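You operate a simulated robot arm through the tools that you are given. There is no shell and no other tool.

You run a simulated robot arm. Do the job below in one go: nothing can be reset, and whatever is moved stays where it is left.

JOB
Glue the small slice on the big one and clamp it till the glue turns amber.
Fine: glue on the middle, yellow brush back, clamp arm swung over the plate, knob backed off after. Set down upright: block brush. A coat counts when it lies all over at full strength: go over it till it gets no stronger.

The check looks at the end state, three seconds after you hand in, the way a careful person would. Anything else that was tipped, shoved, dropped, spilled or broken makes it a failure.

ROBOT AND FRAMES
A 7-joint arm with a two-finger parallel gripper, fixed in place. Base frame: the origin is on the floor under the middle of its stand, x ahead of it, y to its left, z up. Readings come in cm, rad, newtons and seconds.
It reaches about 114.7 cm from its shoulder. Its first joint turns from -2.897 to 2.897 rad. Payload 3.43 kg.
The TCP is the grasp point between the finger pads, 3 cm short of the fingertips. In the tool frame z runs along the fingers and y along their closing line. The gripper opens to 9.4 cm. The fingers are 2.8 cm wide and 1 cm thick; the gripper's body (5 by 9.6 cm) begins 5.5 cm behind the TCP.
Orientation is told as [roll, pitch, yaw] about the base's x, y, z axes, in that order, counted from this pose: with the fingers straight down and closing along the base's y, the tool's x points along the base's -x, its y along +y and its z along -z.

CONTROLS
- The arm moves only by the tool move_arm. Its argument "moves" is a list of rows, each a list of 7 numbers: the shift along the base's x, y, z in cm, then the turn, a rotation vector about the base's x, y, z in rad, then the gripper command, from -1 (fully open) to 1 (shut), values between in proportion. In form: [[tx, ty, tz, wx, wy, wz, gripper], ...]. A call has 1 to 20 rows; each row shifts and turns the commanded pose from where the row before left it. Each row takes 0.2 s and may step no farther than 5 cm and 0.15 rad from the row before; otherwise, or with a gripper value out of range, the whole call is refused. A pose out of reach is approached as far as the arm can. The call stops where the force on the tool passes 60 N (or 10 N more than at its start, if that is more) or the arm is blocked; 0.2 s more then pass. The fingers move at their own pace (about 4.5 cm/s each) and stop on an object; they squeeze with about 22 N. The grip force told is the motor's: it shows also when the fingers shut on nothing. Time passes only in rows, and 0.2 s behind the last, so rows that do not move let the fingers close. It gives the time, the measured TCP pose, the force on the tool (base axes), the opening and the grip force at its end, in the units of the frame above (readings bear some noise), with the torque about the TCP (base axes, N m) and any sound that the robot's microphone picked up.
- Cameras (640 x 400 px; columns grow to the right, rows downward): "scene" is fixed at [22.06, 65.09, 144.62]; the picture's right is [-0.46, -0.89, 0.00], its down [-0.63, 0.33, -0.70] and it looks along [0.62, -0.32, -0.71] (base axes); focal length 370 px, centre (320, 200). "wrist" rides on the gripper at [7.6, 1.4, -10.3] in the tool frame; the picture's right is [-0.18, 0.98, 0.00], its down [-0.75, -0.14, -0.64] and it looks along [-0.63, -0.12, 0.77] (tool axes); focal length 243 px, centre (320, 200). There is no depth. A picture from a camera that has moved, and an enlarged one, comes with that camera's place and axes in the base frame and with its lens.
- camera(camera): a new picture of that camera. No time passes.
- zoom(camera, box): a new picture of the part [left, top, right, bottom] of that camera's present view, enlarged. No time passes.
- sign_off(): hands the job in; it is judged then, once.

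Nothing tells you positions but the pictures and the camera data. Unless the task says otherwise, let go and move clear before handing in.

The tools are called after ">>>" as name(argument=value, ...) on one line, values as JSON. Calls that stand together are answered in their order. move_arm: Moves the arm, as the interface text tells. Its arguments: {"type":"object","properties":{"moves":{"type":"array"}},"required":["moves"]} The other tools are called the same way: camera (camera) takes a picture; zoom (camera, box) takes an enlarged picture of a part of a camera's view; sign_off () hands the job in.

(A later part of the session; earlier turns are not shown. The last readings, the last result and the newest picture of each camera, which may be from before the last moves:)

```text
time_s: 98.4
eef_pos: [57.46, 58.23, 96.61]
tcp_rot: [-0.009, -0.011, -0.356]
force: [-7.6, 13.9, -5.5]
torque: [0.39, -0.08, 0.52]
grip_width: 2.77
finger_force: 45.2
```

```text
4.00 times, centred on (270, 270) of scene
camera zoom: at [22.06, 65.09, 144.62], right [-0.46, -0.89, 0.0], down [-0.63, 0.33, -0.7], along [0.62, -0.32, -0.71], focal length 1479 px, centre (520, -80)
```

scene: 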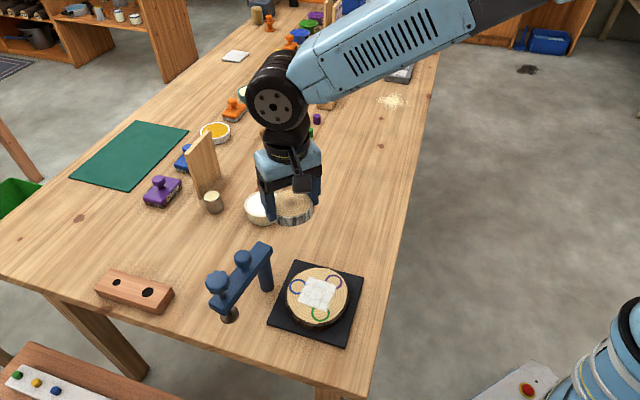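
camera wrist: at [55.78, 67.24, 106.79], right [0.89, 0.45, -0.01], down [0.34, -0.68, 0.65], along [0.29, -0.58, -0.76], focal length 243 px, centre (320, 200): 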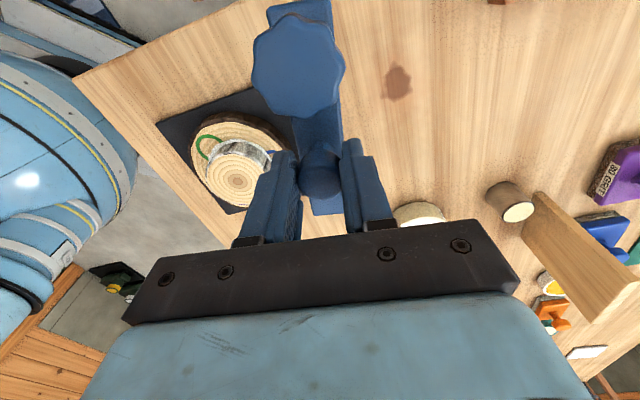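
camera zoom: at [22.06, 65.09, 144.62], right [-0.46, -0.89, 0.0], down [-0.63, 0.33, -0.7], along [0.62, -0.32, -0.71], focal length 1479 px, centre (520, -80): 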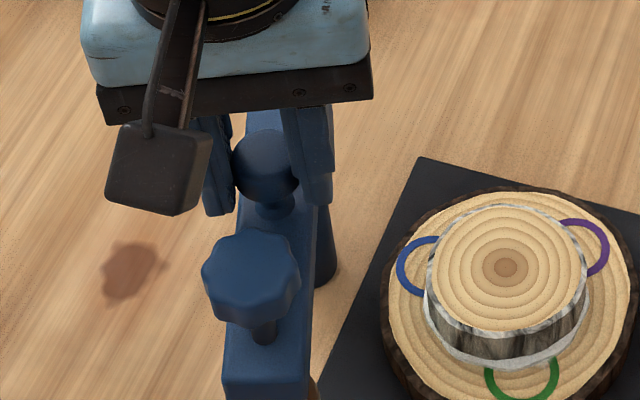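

Going well. I continue the arc another 0.6 rad.

>>> move_arm(moves=[[-0.235, -0.422, 0, 0, 0, 0.1, 1], [-0.125, -0.465, 0, 0, 0, 0.1, 1], [-0.077, -0.476, 0, 0, 0, 0.1, 1], [-0.03, -0.481, 0, 0, 0, 0.1, 1], [0.019, -0.482, 0, 0, 0, 0.1, 1], [0.066, -0.477, 0, 0, 0, 0.1, 1], [0, 0, 0, 0, 0, 0, 1]])

>>> zoom(camera="scene", box=[210, 220, 370, 320])

```text
time_s: 100.0
eef_pos: [57.12, 55.25, 96.62]
tcp_rot: [-0.006, -0.011, 0.244]
force: [-22.1, -5.6, -7.4]
torque: [-0.08, 1.23, 0.02]
grip_width: 2.73
finger_force: 44.0
```

```text
4.00 times, centred on (290, 270) of scene
camera zoom: at [22.06, 65.09, 144.62], right [-0.46, -0.89, 0.0], down [-0.63, 0.33, -0.7], along [0.62, -0.32, -0.71], focal length 1479 px, centre (440, -80)
```

zoom: 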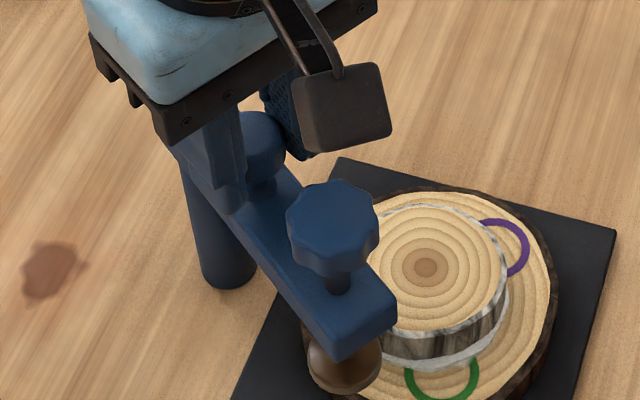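

The pad is now close to the small slice; before going further I need to check the pad's height clears the stack.

>>> zoom(camera="scene", box=[275, 270, 355, 320])

>>> camera(camera="wrist")

>>> zoom(camera="wrist", box=[240, 0, 400, 100])

```text
8.00 times, centred on (315, 295) of scene
camera zoom: at [22.06, 65.09, 144.62], right [-0.46, -0.89, 0.0], down [-0.63, 0.33, -0.7], along [0.62, -0.32, -0.71], focal length 2957 px, centre (360, -560)
```

zoom: 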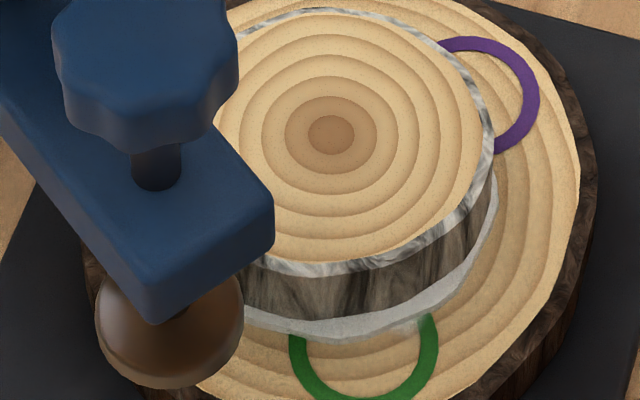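

```text
taken
camera wrist: at [49.34, 54.86, 106.81], right [-0.06, 1.0, 0.0], down [0.76, 0.05, 0.65], along [0.65, 0.03, -0.76], focal length 243 px, centre (320, 200)
```

wrist: 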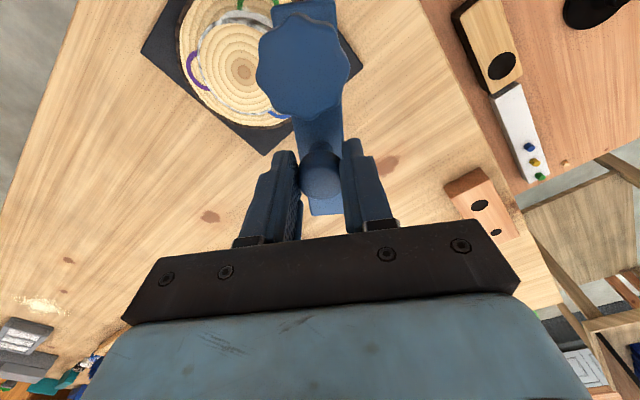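

```text
4.00 times, centred on (320, 50) of wrist
camera zoom: at [49.34, 54.86, 106.81], right [-0.06, 1.0, 0.0], down [0.76, 0.05, 0.65], along [0.65, 0.03, -0.76], focal length 970 px, centre (320, 800)
```

zoom: 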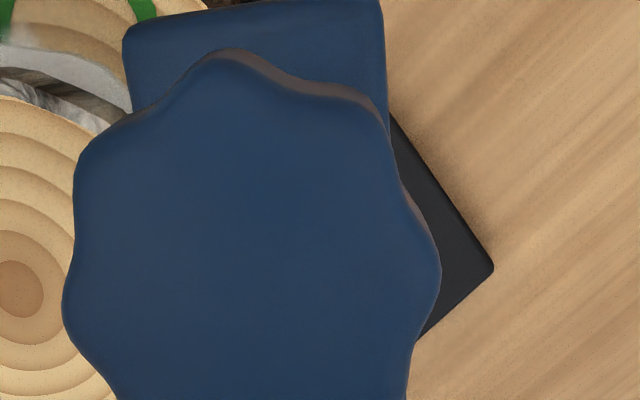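

The pad appears to sit roughly 0.8–1.2 cm above the small slice's top, but I want certainty. I correct the arc centre (to about (61.5, 56.1)) and advance just a little, then look.

>>> move_arm(moves=[[-0.18, -0.22, 0, 0, 0, 0.052, 1], [0, 0, 0, 0, 0, 0, 1]])

>>> zoom(camera="scene", box=[275, 270, 355, 320])

```text
time_s: 100.6
eef_pos: [57.15, 55.0, 96.55]
tcp_rot: [-0.008, -0.014, 0.293]
force: [-1.9, -4.0, -13.1]
torque: [0.13, -0.03, -0.14]
grip_width: 2.76
finger_force: 44.8
```

```text
8.00 times, centred on (315, 295) of scene
camera zoom: at [22.06, 65.09, 144.62], right [-0.46, -0.89, 0.0], down [-0.63, 0.33, -0.7], along [0.62, -0.32, -0.71], focal length 2957 px, centre (360, -560)
```

zoom: 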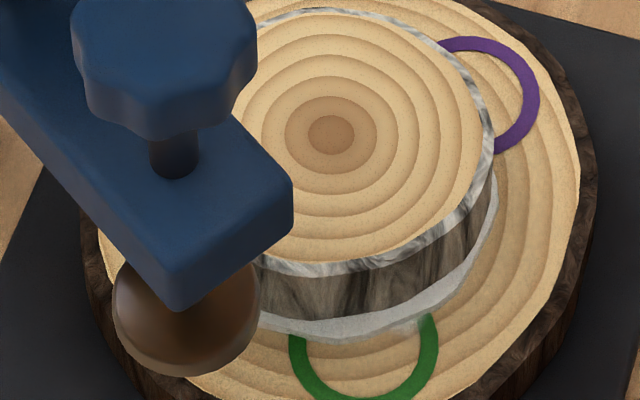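

Side force is now small, so the arc centre is right. I advance in tiny 0.03 rad steps, checking after each that the small slice does not shift.

>>> move_arm(moves=[[0.0, -0.135, -0.05, 0, 0, 0.03, 1], [0, 0, 0, 0, 0, 0, 1]])

>>> move_arm(moves=[[0.03, -0.135, 0, 0, 0, 0.03, 1], [0, 0, 0, 0, 0, 0, 1]])

>>> zoom(camera="scene", box=[275, 270, 355, 320])

```text
time_s: 101.2
eef_pos: [57.24, 54.86, 96.6]
tcp_rot: [-0.006, -0.014, 0.324]
force: [17.2, -0.6, -11.3]
torque: [0.26, -0.07, -0.14]
grip_width: 2.73
finger_force: 44.9
```

```text
time_s: 101.8
eef_pos: [57.12, 54.83, 96.62]
tcp_rot: [-0.005, -0.011, 0.355]
force: [22.3, 8.1, -9.6]
torque: [0.5, -0.73, 0.09]
grip_width: 2.76
finger_force: 45.4
```

```text
8.00 times, centred on (315, 295) of scene
camera zoom: at [22.06, 65.09, 144.62], right [-0.46, -0.89, 0.0], down [-0.63, 0.33, -0.7], along [0.62, -0.32, -0.71], focal length 2957 px, centre (360, -560)
```

zoom: 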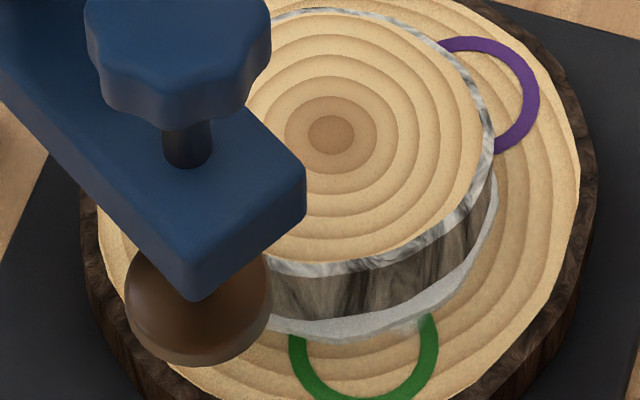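

The slice hasn't moved. The side force shows I'm about 0.2 cm too far out, so I correct inward and continue in small steps.

>>> move_arm(moves=[[0.17, -0.1, 0, 0, 0, 0.03, 1], [0, 0, 0, 0, 0, 0, 1]])

>>> zoom(camera="scene", box=[275, 270, 355, 320])

```text
time_s: 102.4
eef_pos: [57.16, 54.75, 96.61]
tcp_rot: [-0.004, -0.011, 0.385]
force: [16.7, 4.6, -7.1]
torque: [0.43, -0.34, 0.07]
grip_width: 2.74
finger_force: 44.8
```

```text
8.00 times, centred on (315, 295) of scene
camera zoom: at [22.06, 65.09, 144.62], right [-0.46, -0.89, 0.0], down [-0.63, 0.33, -0.7], along [0.62, -0.32, -0.71], focal length 2957 px, centre (360, -560)
```

zoom: 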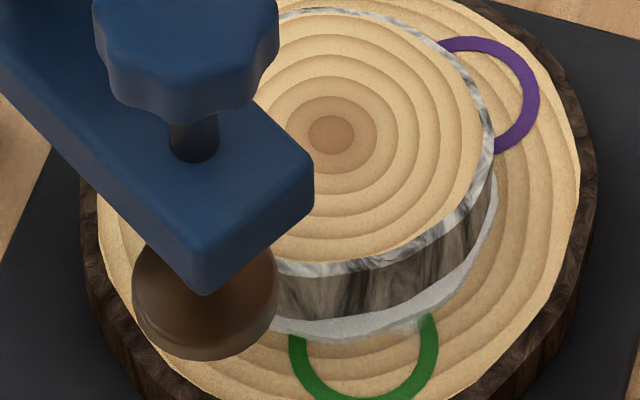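

>>> move_arm(moves=[[0.15, -0.13, 0, 0, 0, 0.03, 1], [0, 0, 0, 0, 0, 0, 1]])

>>> move_arm(moves=[[0.1, -0.13, 0, 0, 0, 0.03, 1], [0, 0, 0, 0, 0, 0, 1]])

>>> zoom(camera="scene", box=[275, 270, 355, 320])

```text
time_s: 103.0
eef_pos: [57.16, 54.64, 96.68]
tcp_rot: [-0.004, -0.011, 0.415]
force: [4.6, 3.5, -3.8]
torque: [0.26, -0.06, 0.12]
grip_width: 2.75
finger_force: 46.3
```

```text
time_s: 103.6
eef_pos: [57.22, 54.55, 96.6]
tcp_rot: [-0.004, -0.01, 0.447]
force: [-8.2, 1.5, -3.0]
torque: [0.13, 0.42, 0.22]
grip_width: 2.76
finger_force: 45.0
```

```text
8.00 times, centred on (315, 295) of scene
camera zoom: at [22.06, 65.09, 144.62], right [-0.46, -0.89, 0.0], down [-0.63, 0.33, -0.7], along [0.62, -0.32, -0.71], focal length 2957 px, centre (360, -560)
```

zoom: 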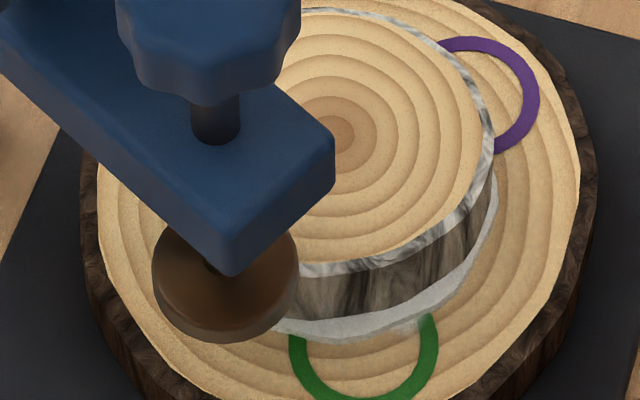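

No shift of the slice, forces low, and the pad already overlaps its rim in plan — so the pad clears the top. I continue the arc carefully.

>>> move_arm(moves=[[0.03, -0.21, 0, 0, 0, 0.05, 1], [0.08, -0.21, 0, 0, 0, 0.05, 1], [0, 0, 0, 0, 0, 0, 1]])

>>> zoom(camera="scene", box=[275, 260, 355, 310])

```text
time_s: 104.4
eef_pos: [57.34, 53.96, 96.68]
tcp_rot: [-0.004, -0.011, 0.546]
force: [-10.7, 2.1, 4.6]
torque: [-0.48, 1.21, 0.37]
grip_width: 2.76
finger_force: 44.9
```

```text
8.00 times, centred on (315, 285) of scene
camera zoom: at [22.06, 65.09, 144.62], right [-0.46, -0.89, 0.0], down [-0.63, 0.33, -0.7], along [0.62, -0.32, -0.71], focal length 2957 px, centre (360, -480)
```

zoom: 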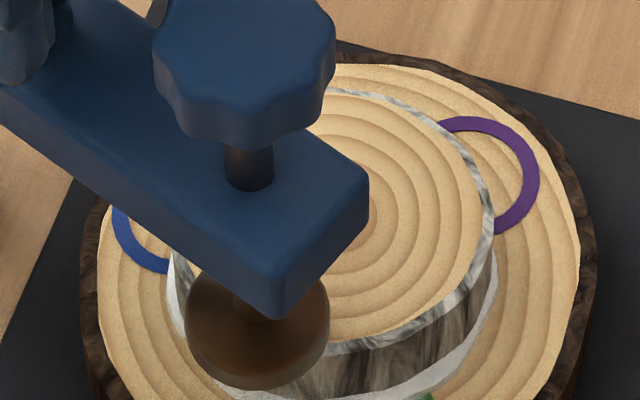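

The pad is clearly above the small slice, which hasn't moved. I carry on to bring the pad over its centre.

>>> move_arm(moves=[[0.15, -0.323, 0, 0, 0, 0.08, 1], [0.2, -0.31, 0, 0, 0, 0.08, 1], [0.225, -0.293, 0, 0, 0, 0.08, 1], [0, 0, 0, 0, 0, 0, 1]])

>>> zoom(camera="scene", box=[260, 240, 372, 310])

```text
time_s: 105.4
eef_pos: [58.07, 53.03, 96.71]
tcp_rot: [-0.006, -0.014, 0.785]
force: [-23.0, 0.1, 14.7]
torque: [-0.41, 0.98, 0.68]
grip_width: 2.76
finger_force: 45.2
```

```text
5.71 times, centred on (316, 275) of scene
camera zoom: at [22.06, 65.09, 144.62], right [-0.46, -0.89, 0.0], down [-0.63, 0.33, -0.7], along [0.62, -0.32, -0.71], focal length 2112 px, centre (343, -229)
```

zoom: 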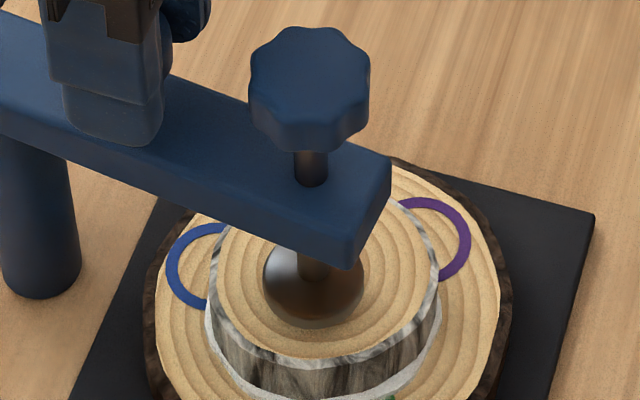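

Nearly centred; about 0.1 rad more. I finish the swing, easing the small outward force.

>>> move_arm(moves=[[0.1, -0.21, 0.05, 0, 0, 0.05, 1], [0.12, -0.21, 0.05, 0, 0, 0.05, 1], [0, 0, 0, 0, 0, 0, 1], [0, 0, 0, 0, 0, 0, 1]])

>>> zoom(camera="scene", box=[260, 240, 372, 310])

```text
time_s: 106.4
eef_pos: [58.41, 52.64, 96.66]
tcp_rot: [-0.009, -0.012, 0.883]
force: [-15.5, 2.7, 2.3]
torque: [0.65, 0.2, 0.65]
grip_width: 2.74
finger_force: 44.8
```

```text
5.71 times, centred on (316, 275) of scene
camera zoom: at [22.06, 65.09, 144.62], right [-0.46, -0.89, 0.0], down [-0.63, 0.33, -0.7], along [0.62, -0.32, -0.71], focal length 2112 px, centre (343, -229)
```

zoom: 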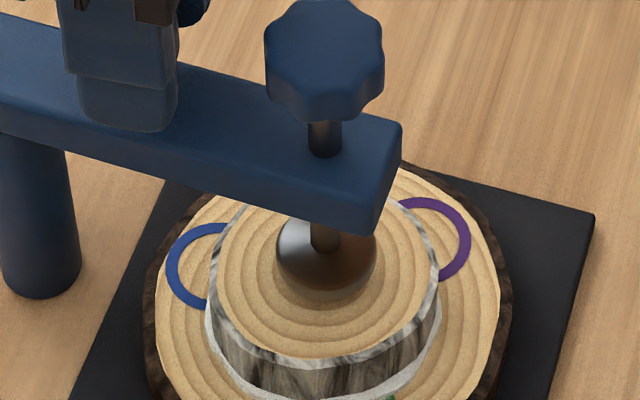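

The pad is now centred over the small slice. I relieve the side load a touch, open the fingers and rise.

>>> move_arm(moves=[[-0.09, 0.08, 0, 0, 0, 0, 1], [0, 0, 0, 0, 0, 0, 0.2], [0, 0, 0, 0, 0, 0, 0], [0, 0, 0, 0, 0, 0, -0.3], [0, 0, 0, 0, 0, 0, -0.3]])

>>> zoom(camera="scene", box=[260, 240, 372, 310])

```text
time_s: 107.6
eef_pos: [58.16, 52.83, 96.68]
tcp_rot: [-0.005, -0.012, 0.884]
force: [-0.5, -1.0, 0.6]
torque: [-0.02, 0.0, -0.03]
grip_width: 6.12
finger_force: 0.1
```

```text
5.71 times, centred on (316, 275) of scene
camera zoom: at [22.06, 65.09, 144.62], right [-0.46, -0.89, 0.0], down [-0.63, 0.33, -0.7], along [0.62, -0.32, -0.71], focal length 2112 px, centre (343, -229)
```

zoom: 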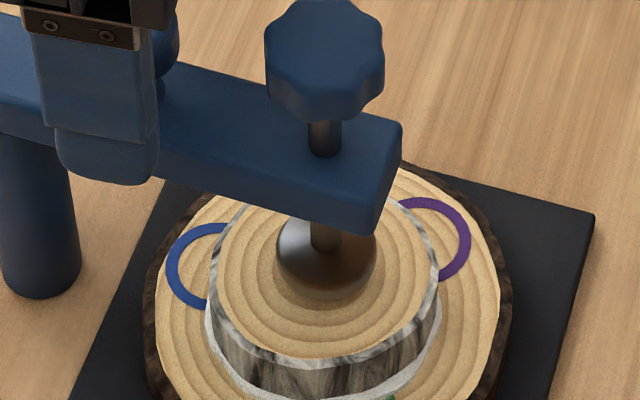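

The arm stays over the plate. I rise, move over the screw knob near (54.3, 49.0), and turn the wrist to +1.5 rad so I have a long clockwise stroke available.

>>> move_arm(moves=[[0, 0, 3, 0, 0, 0, -0.3], [0, 0, 3, 0, 0, 0, -0.3], [-0.97, -0.97, 1, 0, 0, 0.15, -0.1], [-0.97, -0.97, 0, 0, 0, 0.15, -0.1], [-0.97, -0.97, 0, 0, 0, 0.15, -0.1], [-0.97, -0.97, 0, 0, 0, 0.15, -0.1], [0, 0, 0, 0, 0, 0, -0.1], [0, 0, 0, 0, 0, 0, -0.1]])

>>> camera(camera="wrist")

>>> zoom(camera="scene", box=[230, 210, 390, 310])

```text
time_s: 109.4
eef_pos: [54.22, 48.8, 103.87]
tcp_rot: [-0.008, -0.014, 1.484]
force: [-0.1, 0.0, -1.1]
torque: [0.0, 0.0, 0.02]
grip_width: 5.18
finger_force: 0.0
```

```text
taken
camera wrist: at [52.28, 41.26, 114.01], right [-0.96, 0.27, 0.0], down [0.2, 0.73, 0.65], along [0.18, 0.63, -0.76], focal length 243 px, centre (320, 200)
```

wrist: 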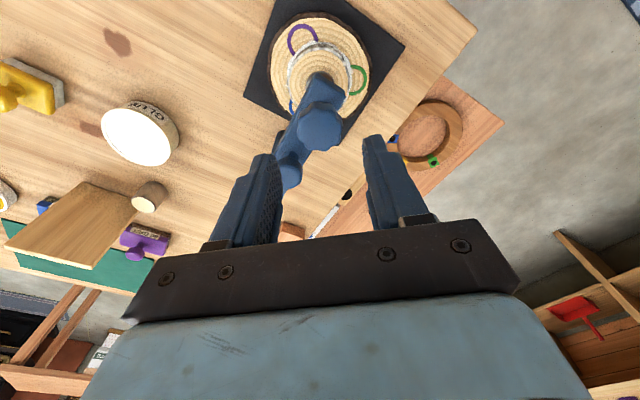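

```text
4.00 times, centred on (310, 260) of scene
camera zoom: at [22.06, 65.09, 144.62], right [-0.46, -0.89, 0.0], down [-0.63, 0.33, -0.7], along [0.62, -0.32, -0.71], focal length 1479 px, centre (360, -40)
```

zoom: 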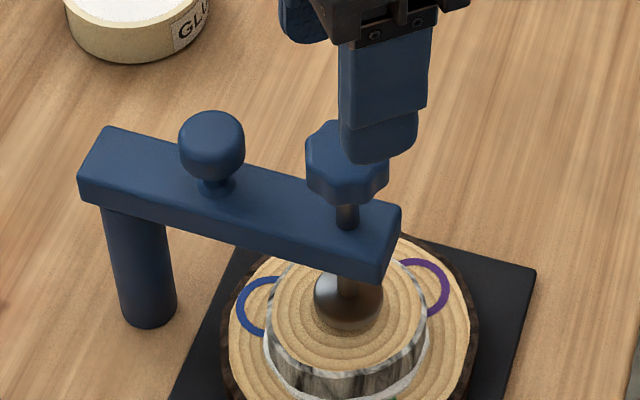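

>>> zoom(camera="wrist", box=[250, 40, 410, 140])

>>> zoom(camera="wrist", box=[270, 90, 366, 150])

```text
4.00 times, centred on (330, 90) of wrist
camera zoom: at [52.28, 41.26, 114.01], right [-0.96, 0.27, 0.0], down [0.2, 0.73, 0.65], along [0.18, 0.63, -0.76], focal length 970 px, centre (280, 640)
```

zoom: 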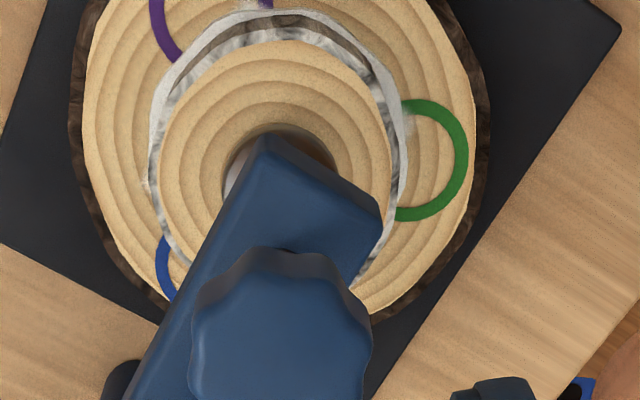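

```text
6.67 times, centred on (318, 120) of wrist
camera zoom: at [52.28, 41.26, 114.01], right [-0.96, 0.27, 0.0], down [0.2, 0.73, 0.65], along [0.18, 0.63, -0.76], focal length 1618 px, centre (333, 733)
```

zoom: 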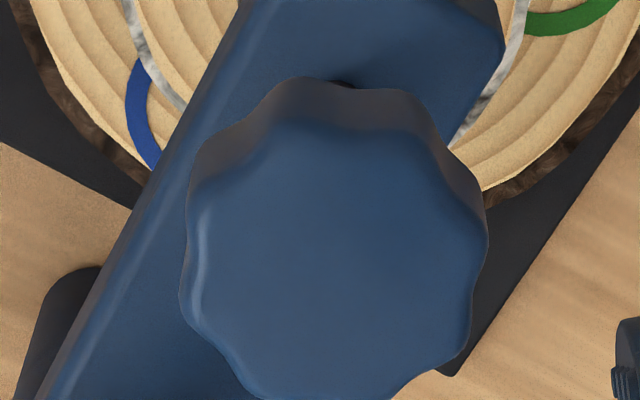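

>>> zoom(camera="wrist", box=[272, 100, 368, 160])

```text
6.67 times, centred on (320, 130) of wrist
camera zoom: at [52.28, 41.26, 114.01], right [-0.96, 0.27, 0.0], down [0.2, 0.73, 0.65], along [0.18, 0.63, -0.76], focal length 1618 px, centre (320, 667)
```

zoom: 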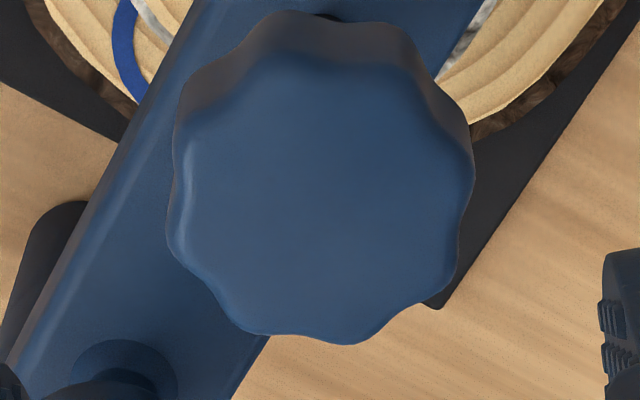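

The knob axis is around (54.35, 48.55). I correct and descend to about 100 to refine.

>>> move_arm(moves=[[0.1, -0.25, -1.8, 0, 0, 0, -0.1], [0, 0, -1.8, 0, 0, 0, -0.1], [0, 0, 0, 0, 0, 0, -0.1], [0, 0, 0, 0, 0, 0, -0.1]])

>>> zoom(camera="wrist", box=[272, 125, 368, 185])

>>> zoom(camera="scene", box=[250, 210, 378, 290])

```text
time_s: 110.4
eef_pos: [54.73, 48.58, 100.2]
tcp_rot: [-0.008, -0.014, 1.485]
force: [0.4, 0.4, 0.6]
torque: [0.01, 0.02, 0.02]
grip_width: 5.16
finger_force: 0.1
```

```text
6.67 times, centred on (320, 155) of wrist
camera zoom: at [52.51, 40.96, 110.32], right [-0.96, 0.27, 0.0], down [0.2, 0.73, 0.65], along [0.18, 0.63, -0.76], focal length 1618 px, centre (320, 500)
```

zoom: 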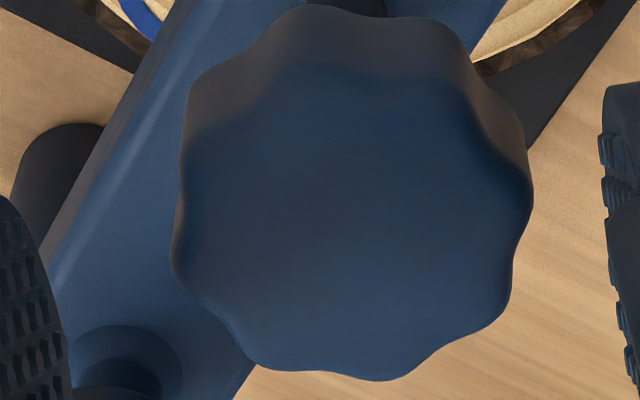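

```text
5.00 times, centred on (314, 250) of scene
camera zoom: at [22.06, 65.09, 144.62], right [-0.46, -0.89, 0.0], down [-0.63, 0.33, -0.7], along [0.62, -0.32, -0.71], focal length 1848 px, centre (350, -50)
```

zoom: 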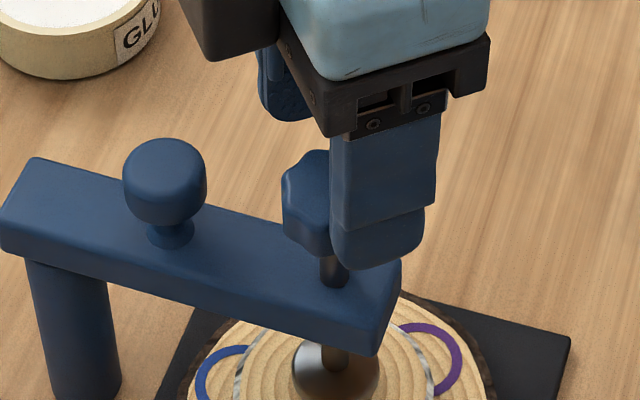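

Knob centre at about (54.4, 48.4). I correct and lower so the fingers surround the knob (TCP z ≈ 97).

>>> move_arm(moves=[[-0.32, -0.15, -1, 0, 0, 0, -0.1], [0, 0, -1.1, 0, 0, 0, -0.1], [0, 0, -1.1, 0, 0, 0, -0.1], [0, 0, 0, 0, 0, 0, -0.1], [0, 0, 0, 0, 0, 0, -0.1]])

>>> zoom(camera="wrist", box=[256, 130, 384, 210])

>>> zoom(camera="scene", box=[250, 210, 378, 290])

```text
time_s: 111.6
eef_pos: [54.06, 48.31, 96.86]
tcp_rot: [-0.008, -0.015, 1.482]
force: [0.2, -1.0, 0.1]
torque: [0.01, 0.03, 0.02]
grip_width: 5.17
finger_force: 0.2
```

```text
5.00 times, centred on (320, 170) of wrist
camera zoom: at [52.01, 40.83, 107.12], right [-0.96, 0.27, 0.0], down [0.2, 0.73, 0.65], along [0.18, 0.63, -0.76], focal length 1213 px, centre (320, 350)
```

zoom: 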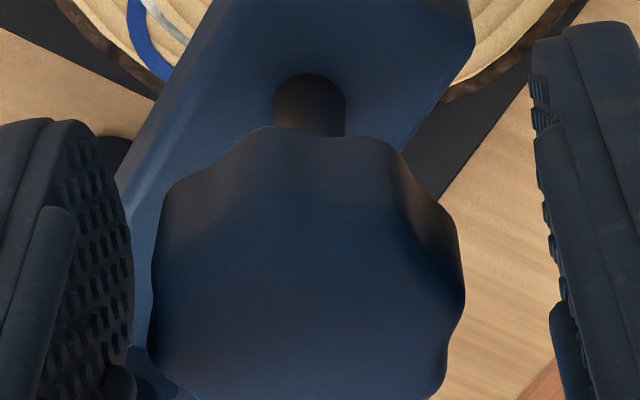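

```text
5.00 times, centred on (314, 250) of scene
camera zoom: at [22.06, 65.09, 144.62], right [-0.46, -0.89, 0.0], down [-0.63, 0.33, -0.7], along [0.62, -0.32, -0.71], focal length 1848 px, centre (350, -50)
```

zoom: 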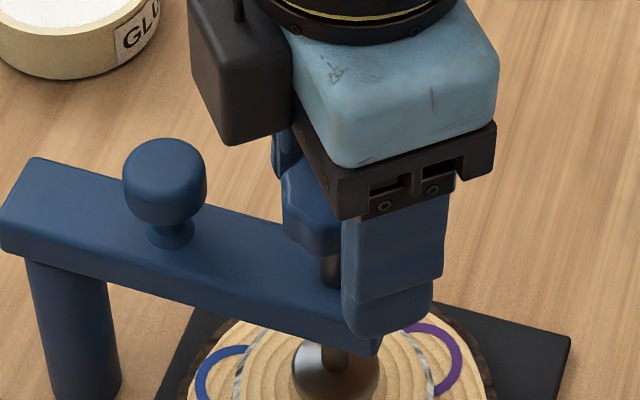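

>>> zoom(camera="wrist", box=[256, 155, 384, 235])

```text
5.00 times, centred on (320, 195) of wrist
camera zoom: at [52.01, 40.83, 107.12], right [-0.96, 0.27, 0.0], down [0.2, 0.73, 0.65], along [0.18, 0.63, -0.76], focal length 1213 px, centre (320, 225)
```

zoom: 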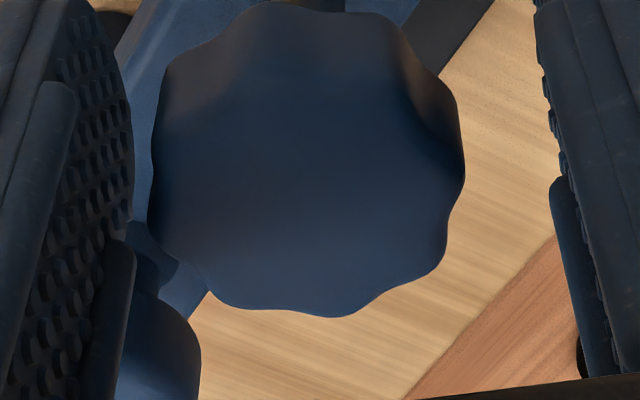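

Well centred along the arm; shift 0.14 cm across and close on the knob.

>>> move_arm(moves=[[0.14, -0.02, 0, 0, 0, 0, -0.1], [0, 0, 0, 0, 0, 0, 0.2], [0, 0, 0, 0, 0, 0, 1], [0, 0, 0, 0, 0, 0, 1], [0, 0, 0, 0, 0, 0, 1]])

>>> zoom(camera="wrist", box=[256, 130, 384, 210])

>>> zoom(camera="scene", box=[260, 240, 372, 310])

```text
time_s: 112.8
eef_pos: [54.4, 48.44, 96.92]
tcp_rot: [-0.006, -0.015, 1.484]
force: [13.7, 12.8, -0.2]
torque: [0.07, -0.01, -0.02]
grip_width: 3.36
finger_force: 45.4
```

```text
5.00 times, centred on (320, 170) of wrist
camera zoom: at [52.23, 40.93, 107.09], right [-0.96, 0.27, 0.0], down [0.2, 0.73, 0.65], along [0.18, 0.63, -0.76], focal length 1213 px, centre (320, 350)
```

zoom: 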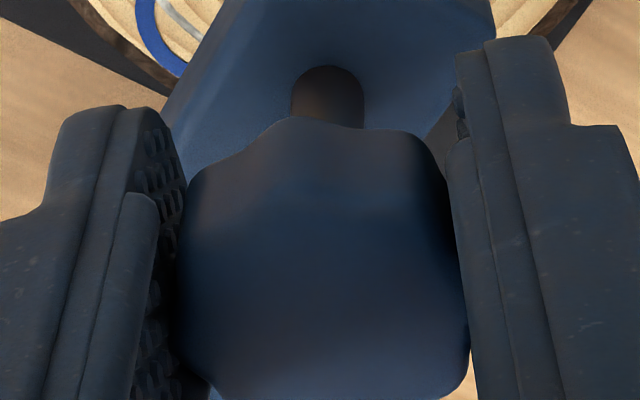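

```text
5.71 times, centred on (316, 275) of scene
camera zoom: at [22.06, 65.09, 144.62], right [-0.46, -0.89, 0.0], down [-0.63, 0.33, -0.7], along [0.62, -0.32, -0.71], focal length 2112 px, centre (343, -229)
```

zoom: 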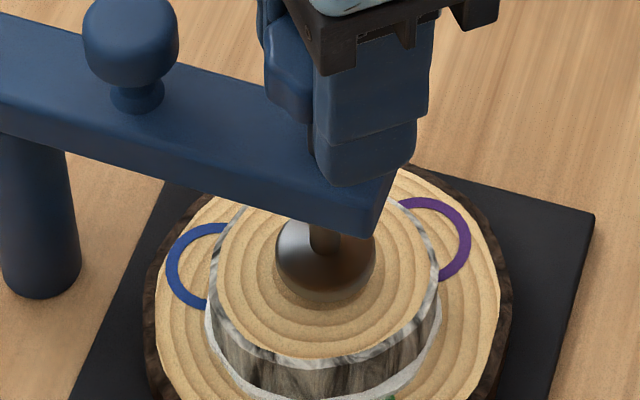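

Gripped. I ease the side load and start turning clockwise (seen from above), 0.6 rad first, then look at the pad.

>>> move_arm(moves=[[0.12, 0.12, 0, 0, 0, 0, 1], [0, 0, 0, 0, 0, -0.12, 1], [0, 0, 0, 0, 0, -0.12, 1], [0, 0, 0, 0, 0, -0.12, 1], [0, 0, 0, 0, 0, -0.12, 1], [0, 0, 0, 0, 0, -0.12, 1], [0, 0, 0, 0, 0, 0, 1]])

>>> zoom(camera="scene", box=[260, 240, 372, 310])

```text
time_s: 114.4
eef_pos: [54.35, 48.48, 96.92]
tcp_rot: [-0.005, -0.011, 0.882]
force: [-11.1, -9.7, -8.3]
torque: [-0.32, 0.36, 0.02]
grip_width: 3.25
finger_force: 44.8
```

```text
5.71 times, centred on (316, 275) of scene
camera zoom: at [22.06, 65.09, 144.62], right [-0.46, -0.89, 0.0], down [-0.63, 0.33, -0.7], along [0.62, -0.32, -0.71], focal length 2112 px, centre (343, -229)
```

zoom: 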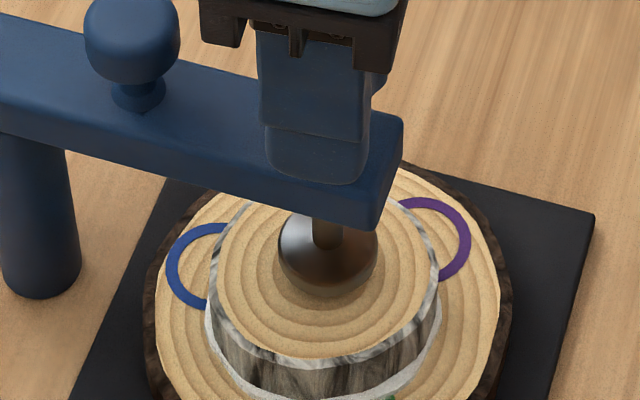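

>>> zoom(camera="scene", box=[295, 272, 343, 302])

>>> camera(camera="wrist")

```text
13.33 times, centred on (319, 287) of scene
camera zoom: at [22.06, 65.09, 144.62], right [-0.46, -0.89, 0.0], down [-0.63, 0.33, -0.7], along [0.62, -0.32, -0.71], focal length 4929 px, centre (333, -960)
```

zoom: 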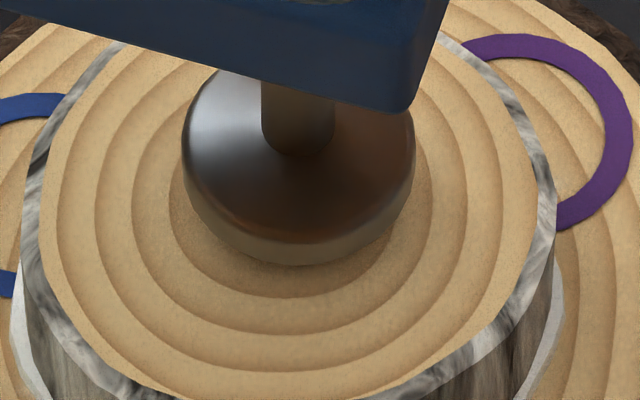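

```text
taken
camera wrist: at [48.39, 43.54, 107.09], right [-0.64, 0.77, 0.0], down [0.58, 0.49, 0.65], along [0.5, 0.42, -0.76], focal length 243 px, centre (320, 200)
```

wrist: 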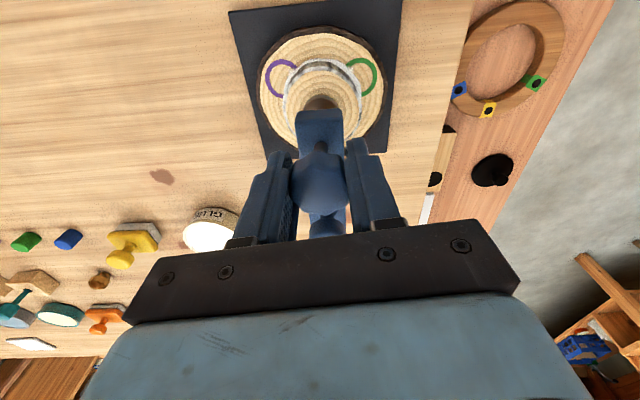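

Reference taken. The tool is being pulled slightly down, so clockwise does screw the pad down. I continue turning, following it down a little.

>>> move_arm(moves=[[-0.06, -0.06, -0.05, 0, 0, -0.13, 1], [0, 0, -0.02, 0, 0, -0.13, 1], [0, 0, -0.02, 0, 0, -0.13, 1], [0, 0, -0.02, 0, 0, -0.13, 1], [0, 0, -0.02, 0, 0, -0.13, 1], [0, 0, -0.02, 0, 0, -0.13, 1], [0, 0, 0, 0, 0, 0, 1]])

>>> zoom(camera="scene", box=[295, 272, 343, 302])

```text
time_s: 116.0
eef_pos: [54.29, 48.69, 96.82]
tcp_rot: [-0.006, -0.013, 0.099]
force: [-7.6, 22.4, -1.0]
torque: [0.31, -0.21, 0.05]
grip_width: 3.24
finger_force: 45.2
```

```text
13.33 times, centred on (319, 287) of scene
camera zoom: at [22.06, 65.09, 144.62], right [-0.46, -0.89, 0.0], down [-0.63, 0.33, -0.7], along [0.62, -0.32, -0.71], focal length 4929 px, centre (333, -960)
```

zoom: 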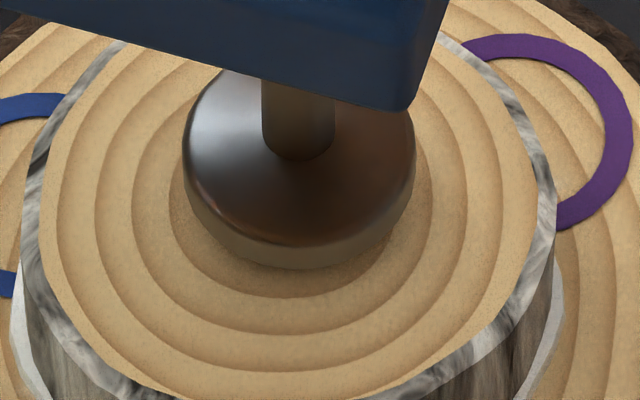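

The pad is descending (about 0.1 cm per 0.8 rad). I keep turning to the end of this stroke.

>>> move_arm(moves=[[-0.05, 0.15, -0.015, 0, 0, -0.125, 1], [0, 0, -0.015, 0, 0, -0.125, 1], [0, 0, -0.015, 0, 0, -0.125, 1], [0, 0, -0.015, 0, 0, -0.125, 1], [0, 0, -0.015, 0, 0, -0.125, 1], [0, 0, -0.015, 0, 0, -0.125, 1], [0, 0, 0, 0, 0, 0, 1]])

>>> zoom(camera="scene", box=[295, 272, 343, 302])

```text
time_s: 117.6
eef_pos: [54.29, 48.8, 96.64]
tcp_rot: [-0.007, -0.01, -0.65]
force: [9.1, 21.0, 4.9]
torque: [-0.08, -0.71, -0.02]
grip_width: 3.25
finger_force: 45.1
```

```text
13.33 times, centred on (319, 287) of scene
camera zoom: at [22.06, 65.09, 144.62], right [-0.46, -0.89, 0.0], down [-0.63, 0.33, -0.7], along [0.62, -0.32, -0.71], focal length 4929 px, centre (333, -960)
```

zoom: 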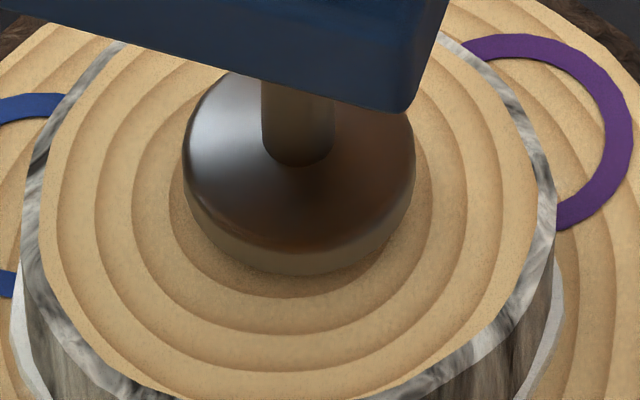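

>>> move_arm(moves=[[0.05, 0.1, -0.018, 0, 0, -0.125, 1], [0, 0, -0.018, 0, 0, -0.125, 1], [0, 0, -0.018, 0, 0, -0.125, 1], [0, 0, -0.018, 0, 0, -0.125, 1], [0, 0, -0.018, 0, 0, -0.125, 1], [0, 0, -0.018, 0, 0, -0.125, 1], [0, 0, 0, 0, 0, 0, 1]])

>>> zoom(camera="scene", box=[295, 272, 343, 302])

>>> zoom(camera="scene", box=[240, 210, 384, 300])

```text
time_s: 119.2
eef_pos: [54.54, 48.86, 96.54]
tcp_rot: [-0.006, -0.009, -1.397]
force: [23.4, 24.6, 11.7]
torque: [0.06, -0.38, 0.03]
grip_width: 3.25
finger_force: 44.9
```

```text
13.33 times, centred on (319, 287) of scene
camera zoom: at [22.06, 65.09, 144.62], right [-0.46, -0.89, 0.0], down [-0.63, 0.33, -0.7], along [0.62, -0.32, -0.71], focal length 4929 px, centre (333, -960)
```

zoom: 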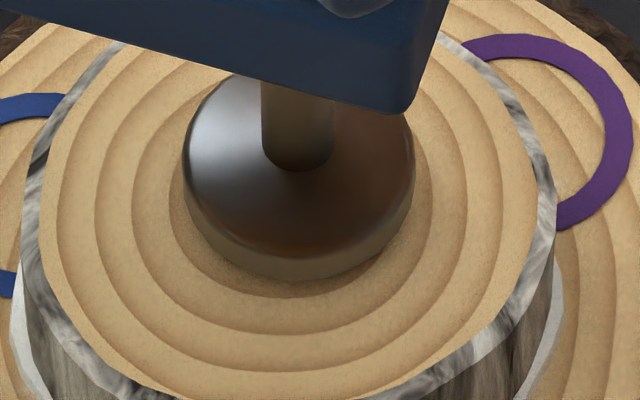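

```text
4.44 times, centred on (312, 255) of scene
camera zoom: at [22.06, 65.09, 144.62], right [-0.46, -0.89, 0.0], down [-0.63, 0.33, -0.7], along [0.62, -0.32, -0.71], focal length 1643 px, centre (356, -44)
```

zoom: 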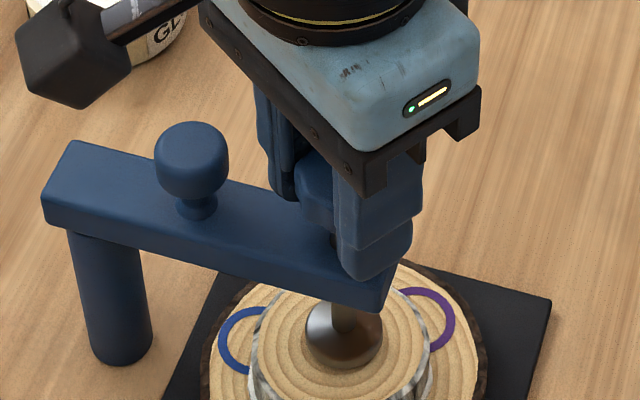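

The pad has come down further with no contact yet. I re-grip for another stroke: relieve the load, open, rise, turn back and come down again.

>>> move_arm(moves=[[0.15, 0.15, 0, 0, 0, 0, 1], [0, 0, 0, 0, 0, 0, 0.1], [0, 0, 0, 0, 0, 0, -0.1], [0, 0, 0, 0, 0, 0, -0.1], [0, 0, 1.5, 0, 0, 0, -0.1], [0, 0, 2, 0, 0, 0, -0.1], [0, 0, 0, 0, 0, 0, -0.1]])

>>> zoom(camera="scene", box=[260, 240, 372, 310])

>>> camera(camera="wrist")

```text
time_s: 120.8
eef_pos: [54.49, 48.9, 99.93]
tcp_rot: [-0.009, -0.011, -1.396]
force: [-0.1, -0.3, 0.7]
torque: [-0.01, -0.01, -0.01]
grip_width: 5.19
finger_force: 0.1
```

```text
5.71 times, centred on (316, 275) of scene
camera zoom: at [22.06, 65.09, 144.62], right [-0.46, -0.89, 0.0], down [-0.63, 0.33, -0.7], along [0.62, -0.32, -0.71], focal length 2112 px, centre (343, -229)
```

zoom: 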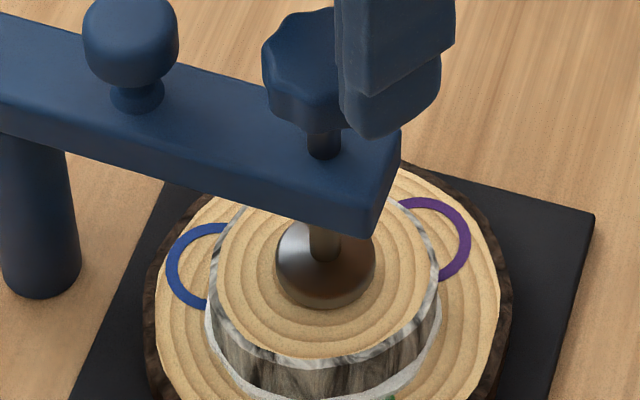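

```text
taken
camera wrist: at [54.75, 56.79, 110.16], right [1.0, -0.01, -0.01], down [0.0, -0.76, 0.65], along [-0.01, -0.65, -0.76], focal length 243 px, centre (320, 200)
```

wrist: 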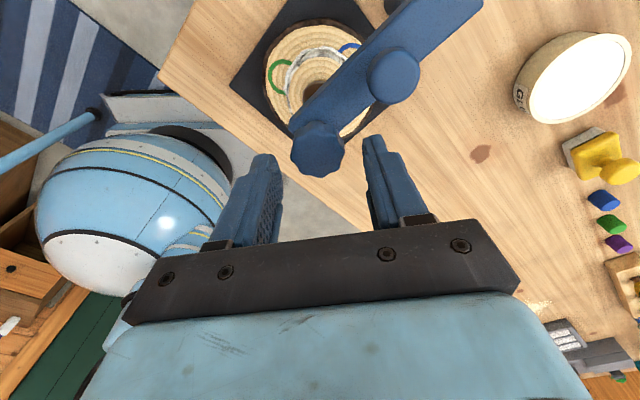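

>>> zoom(camera="wrist", box=[272, 115, 368, 175])

```text
6.67 times, centred on (320, 145) of wrist
camera zoom: at [54.75, 56.79, 110.16], right [1.0, -0.01, -0.01], down [0.0, -0.76, 0.65], along [-0.01, -0.65, -0.76], focal length 1618 px, centre (320, 567)
```

zoom: 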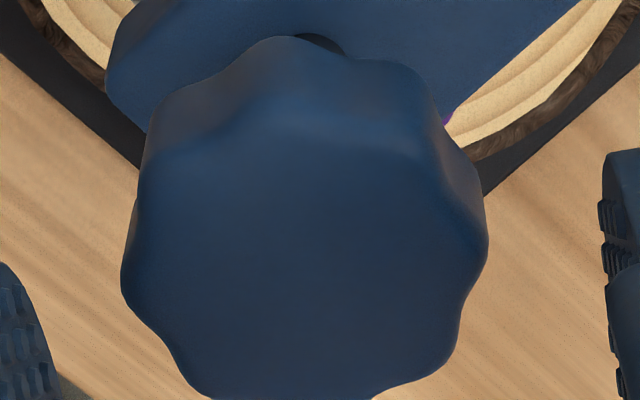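

The knob axis is better estimated at (54.36, 48.9), averaging opposite views. I turn the wrist back to +1.48 above the knob.

>>> move_arm(moves=[[-0.1, 0, 0.3, 0, 0, 0.144, -0.1], [0, 0, 0, 0, 0, 0.144, -0.1], [0, 0, 0, 0, 0, 0.144, -0.1], [0, 0, 0, 0, 0, 0.144, -0.1], [0, 0, 0, 0, 0, 0.144, -0.1], [0, 0, 0, 0, 0, 0.144, -0.1], [0, 0, 0, 0, 0, 0.144, -0.1], [0, 0, 0, 0, 0, 0.144, -0.1], [0, 0, 0, 0, 0, 0.144, -0.1], [0, 0, 0, 0, 0, 0.144, -0.1], [0, 0, 0, 0, 0, 0.144, -0.1], [0, 0, 0, 0, 0, 0.144, -0.1], [0, 0, 0, 0, 0, 0.144, -0.1], [0, 0, 0, 0, 0, 0.144, -0.1], [0, 0, 0, 0, 0, 0.144, -0.1], [0, 0, 0, 0, 0, 0.144, -0.1], [0, 0, 0, 0, 0, 0.144, -0.1], [0, 0, 0, 0, 0, 0.144, -0.1], [0, 0, 0, 0, 0, 0.144, -0.1], [0, 0, 0, 0, 0, 0.144, -0.1]])

>>> camera(camera="wrist")

>>> zoom(camera="wrist", box=[272, 115, 368, 175])

```text
time_s: 125.0
eef_pos: [54.45, 48.94, 100.28]
tcp_rot: [-0.006, -0.015, 1.485]
force: [-0.5, -0.3, -0.4]
torque: [-0.02, -0.01, -0.04]
grip_width: 5.16
finger_force: 0.0
```

```text
taken
camera wrist: at [52.32, 41.41, 110.46], right [-0.96, 0.27, 0.0], down [0.2, 0.73, 0.65], along [0.18, 0.63, -0.76], focal length 243 px, centre (320, 200)
```

wrist: 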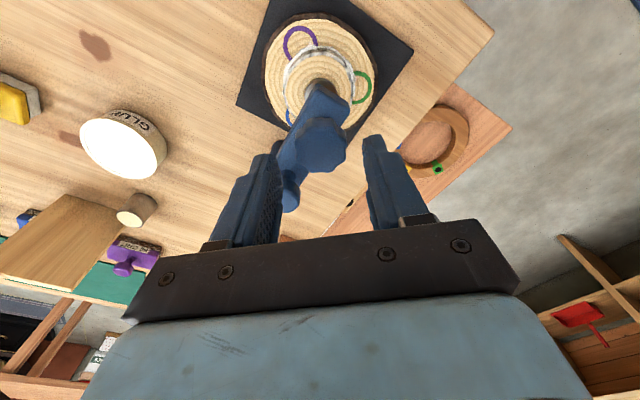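

```text
6.67 times, centred on (320, 145) of wrist
camera zoom: at [52.32, 41.41, 110.46], right [-0.96, 0.27, 0.0], down [0.2, 0.73, 0.65], along [0.18, 0.63, -0.76], focal length 1618 px, centre (320, 567)
```

zoom: 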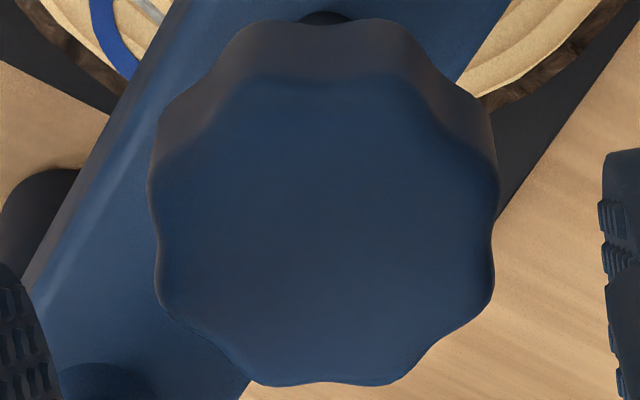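

Centred. I lower to TCP z ≈ 96.4 and grip the knob again.

>>> move_arm(moves=[[0, -0.08, -1.3, 0, 0, 0, -0.1], [0, 0, -1.3, 0, 0, 0, -0.1], [0, 0, -1.2, 0, 0, 0, -0.1], [0, 0, 0, 0, 0, 0, -0.1], [0, 0, 0, 0, 0, 0, 0.2], [0, 0, 0, 0, 0, 0, 1], [0, 0, 0, 0, 0, 0, 1], [0, 0, 0, 0, 0, 0, 1]])

>>> zoom(camera="scene", box=[295, 272, 343, 302])

```text
time_s: 126.8
eef_pos: [54.28, 49.11, 96.5]
tcp_rot: [-0.008, -0.015, 1.485]
force: [0.3, 1.0, 0.3]
torque: [0.08, 0.29, 0.04]
grip_width: 3.32
finger_force: 44.9
```

```text
13.33 times, centred on (319, 287) of scene
camera zoom: at [22.06, 65.09, 144.62], right [-0.46, -0.89, 0.0], down [-0.63, 0.33, -0.7], along [0.62, -0.32, -0.71], focal length 4929 px, centre (333, -960)
```

zoom: 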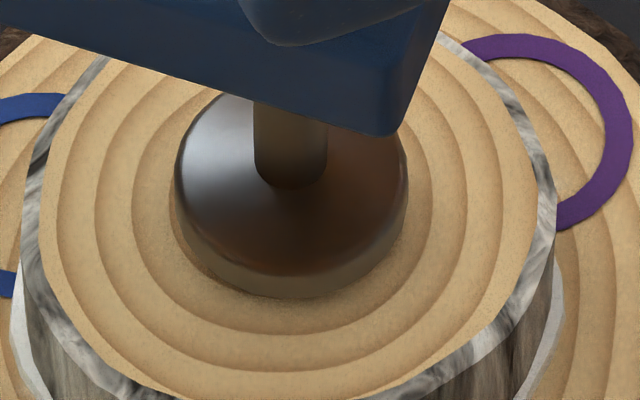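

Good grip with almost no side load, and the pad sits right on the slice's centre line. I continue turning clockwise.

>>> move_arm(moves=[[0, 0, -0.018, 0, 0, -0.125, 1], [0, 0, -0.018, 0, 0, -0.125, 1], [0, 0, -0.018, 0, 0, -0.125, 1], [0, 0, -0.018, 0, 0, -0.125, 1], [0, 0, -0.018, 0, 0, -0.125, 1], [0, 0, -0.018, 0, 0, -0.125, 1], [0, 0, 0, 0, 0, 0, 1]])

>>> zoom(camera="scene", box=[295, 272, 343, 302])

```text
time_s: 128.4
eef_pos: [54.56, 48.83, 96.39]
tcp_rot: [-0.005, -0.014, 0.732]
force: [6.2, 5.9, 4.2]
torque: [0.67, -0.22, 0.02]
grip_width: 3.29
finger_force: 44.8
```

```text
13.33 times, centred on (319, 287) of scene
camera zoom: at [22.06, 65.09, 144.62], right [-0.46, -0.89, 0.0], down [-0.63, 0.33, -0.7], along [0.62, -0.32, -0.71], focal length 4929 px, centre (333, -960)
```

zoom: 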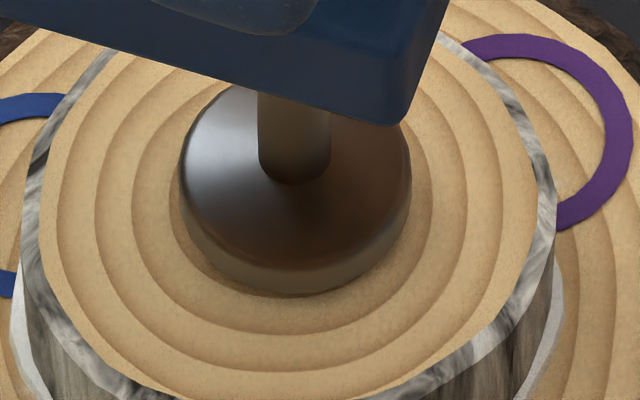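

>>> move_arm(moves=[[0, 0, -0.018, 0, 0, -0.125, 1], [0, 0, -0.018, 0, 0, -0.125, 1], [0, 0, -0.018, 0, 0, -0.125, 1], [0, 0, -0.018, 0, 0, -0.125, 1], [0, 0, -0.018, 0, 0, -0.125, 1], [0, 0, -0.018, 0, 0, -0.125, 1], [0, 0, 0, 0, 0, 0, 1]])

>>> zoom(camera="scene", box=[295, 272, 343, 302])

```text
time_s: 130.0
eef_pos: [54.35, 48.84, 96.31]
tcp_rot: [-0.007, -0.011, -0.017]
force: [-1.8, -1.1, 0.6]
torque: [0.28, 0.2, 0.02]
grip_width: 3.31
finger_force: 45.5
```

```text
13.33 times, centred on (319, 287) of scene
camera zoom: at [22.06, 65.09, 144.62], right [-0.46, -0.89, 0.0], down [-0.63, 0.33, -0.7], along [0.62, -0.32, -0.71], focal length 4929 px, centre (333, -960)
```

zoom: 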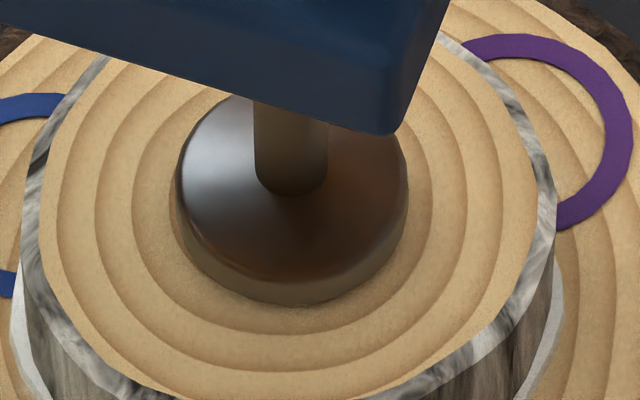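

>>> move_arm(moves=[[0, 0, -0.018, 0, 0, -0.125, 1], [0, 0, -0.018, 0, 0, -0.125, 1], [0, 0, -0.018, 0, 0, -0.125, 1], [0, 0, -0.018, 0, 0, -0.125, 1], [0, 0, -0.018, 0, 0, -0.125, 1], [0, 0, -0.018, 0, 0, -0.125, 1], [0, 0, 0, 0, 0, 0, 1]])

>>> zoom(camera="scene", box=[295, 272, 343, 302])

```text
time_s: 131.6
eef_pos: [54.27, 49.02, 96.22]
tcp_rot: [-0.005, -0.011, -0.767]
force: [-6.0, -6.4, 3.3]
torque: [0.07, -0.16, 0.04]
grip_width: 3.29
finger_force: 44.9
```

```text
13.33 times, centred on (319, 287) of scene
camera zoom: at [22.06, 65.09, 144.62], right [-0.46, -0.89, 0.0], down [-0.63, 0.33, -0.7], along [0.62, -0.32, -0.71], focal length 4929 px, centre (333, -960)
```

zoom: 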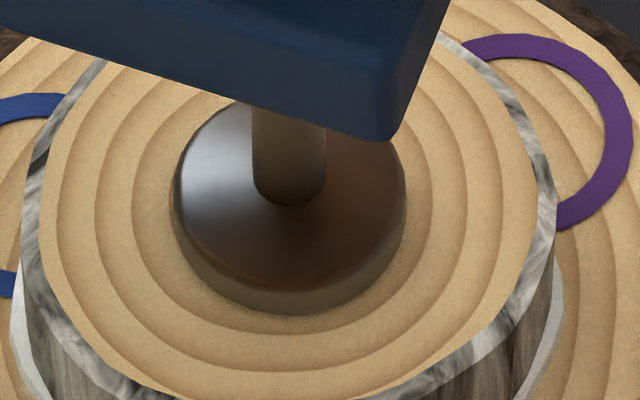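

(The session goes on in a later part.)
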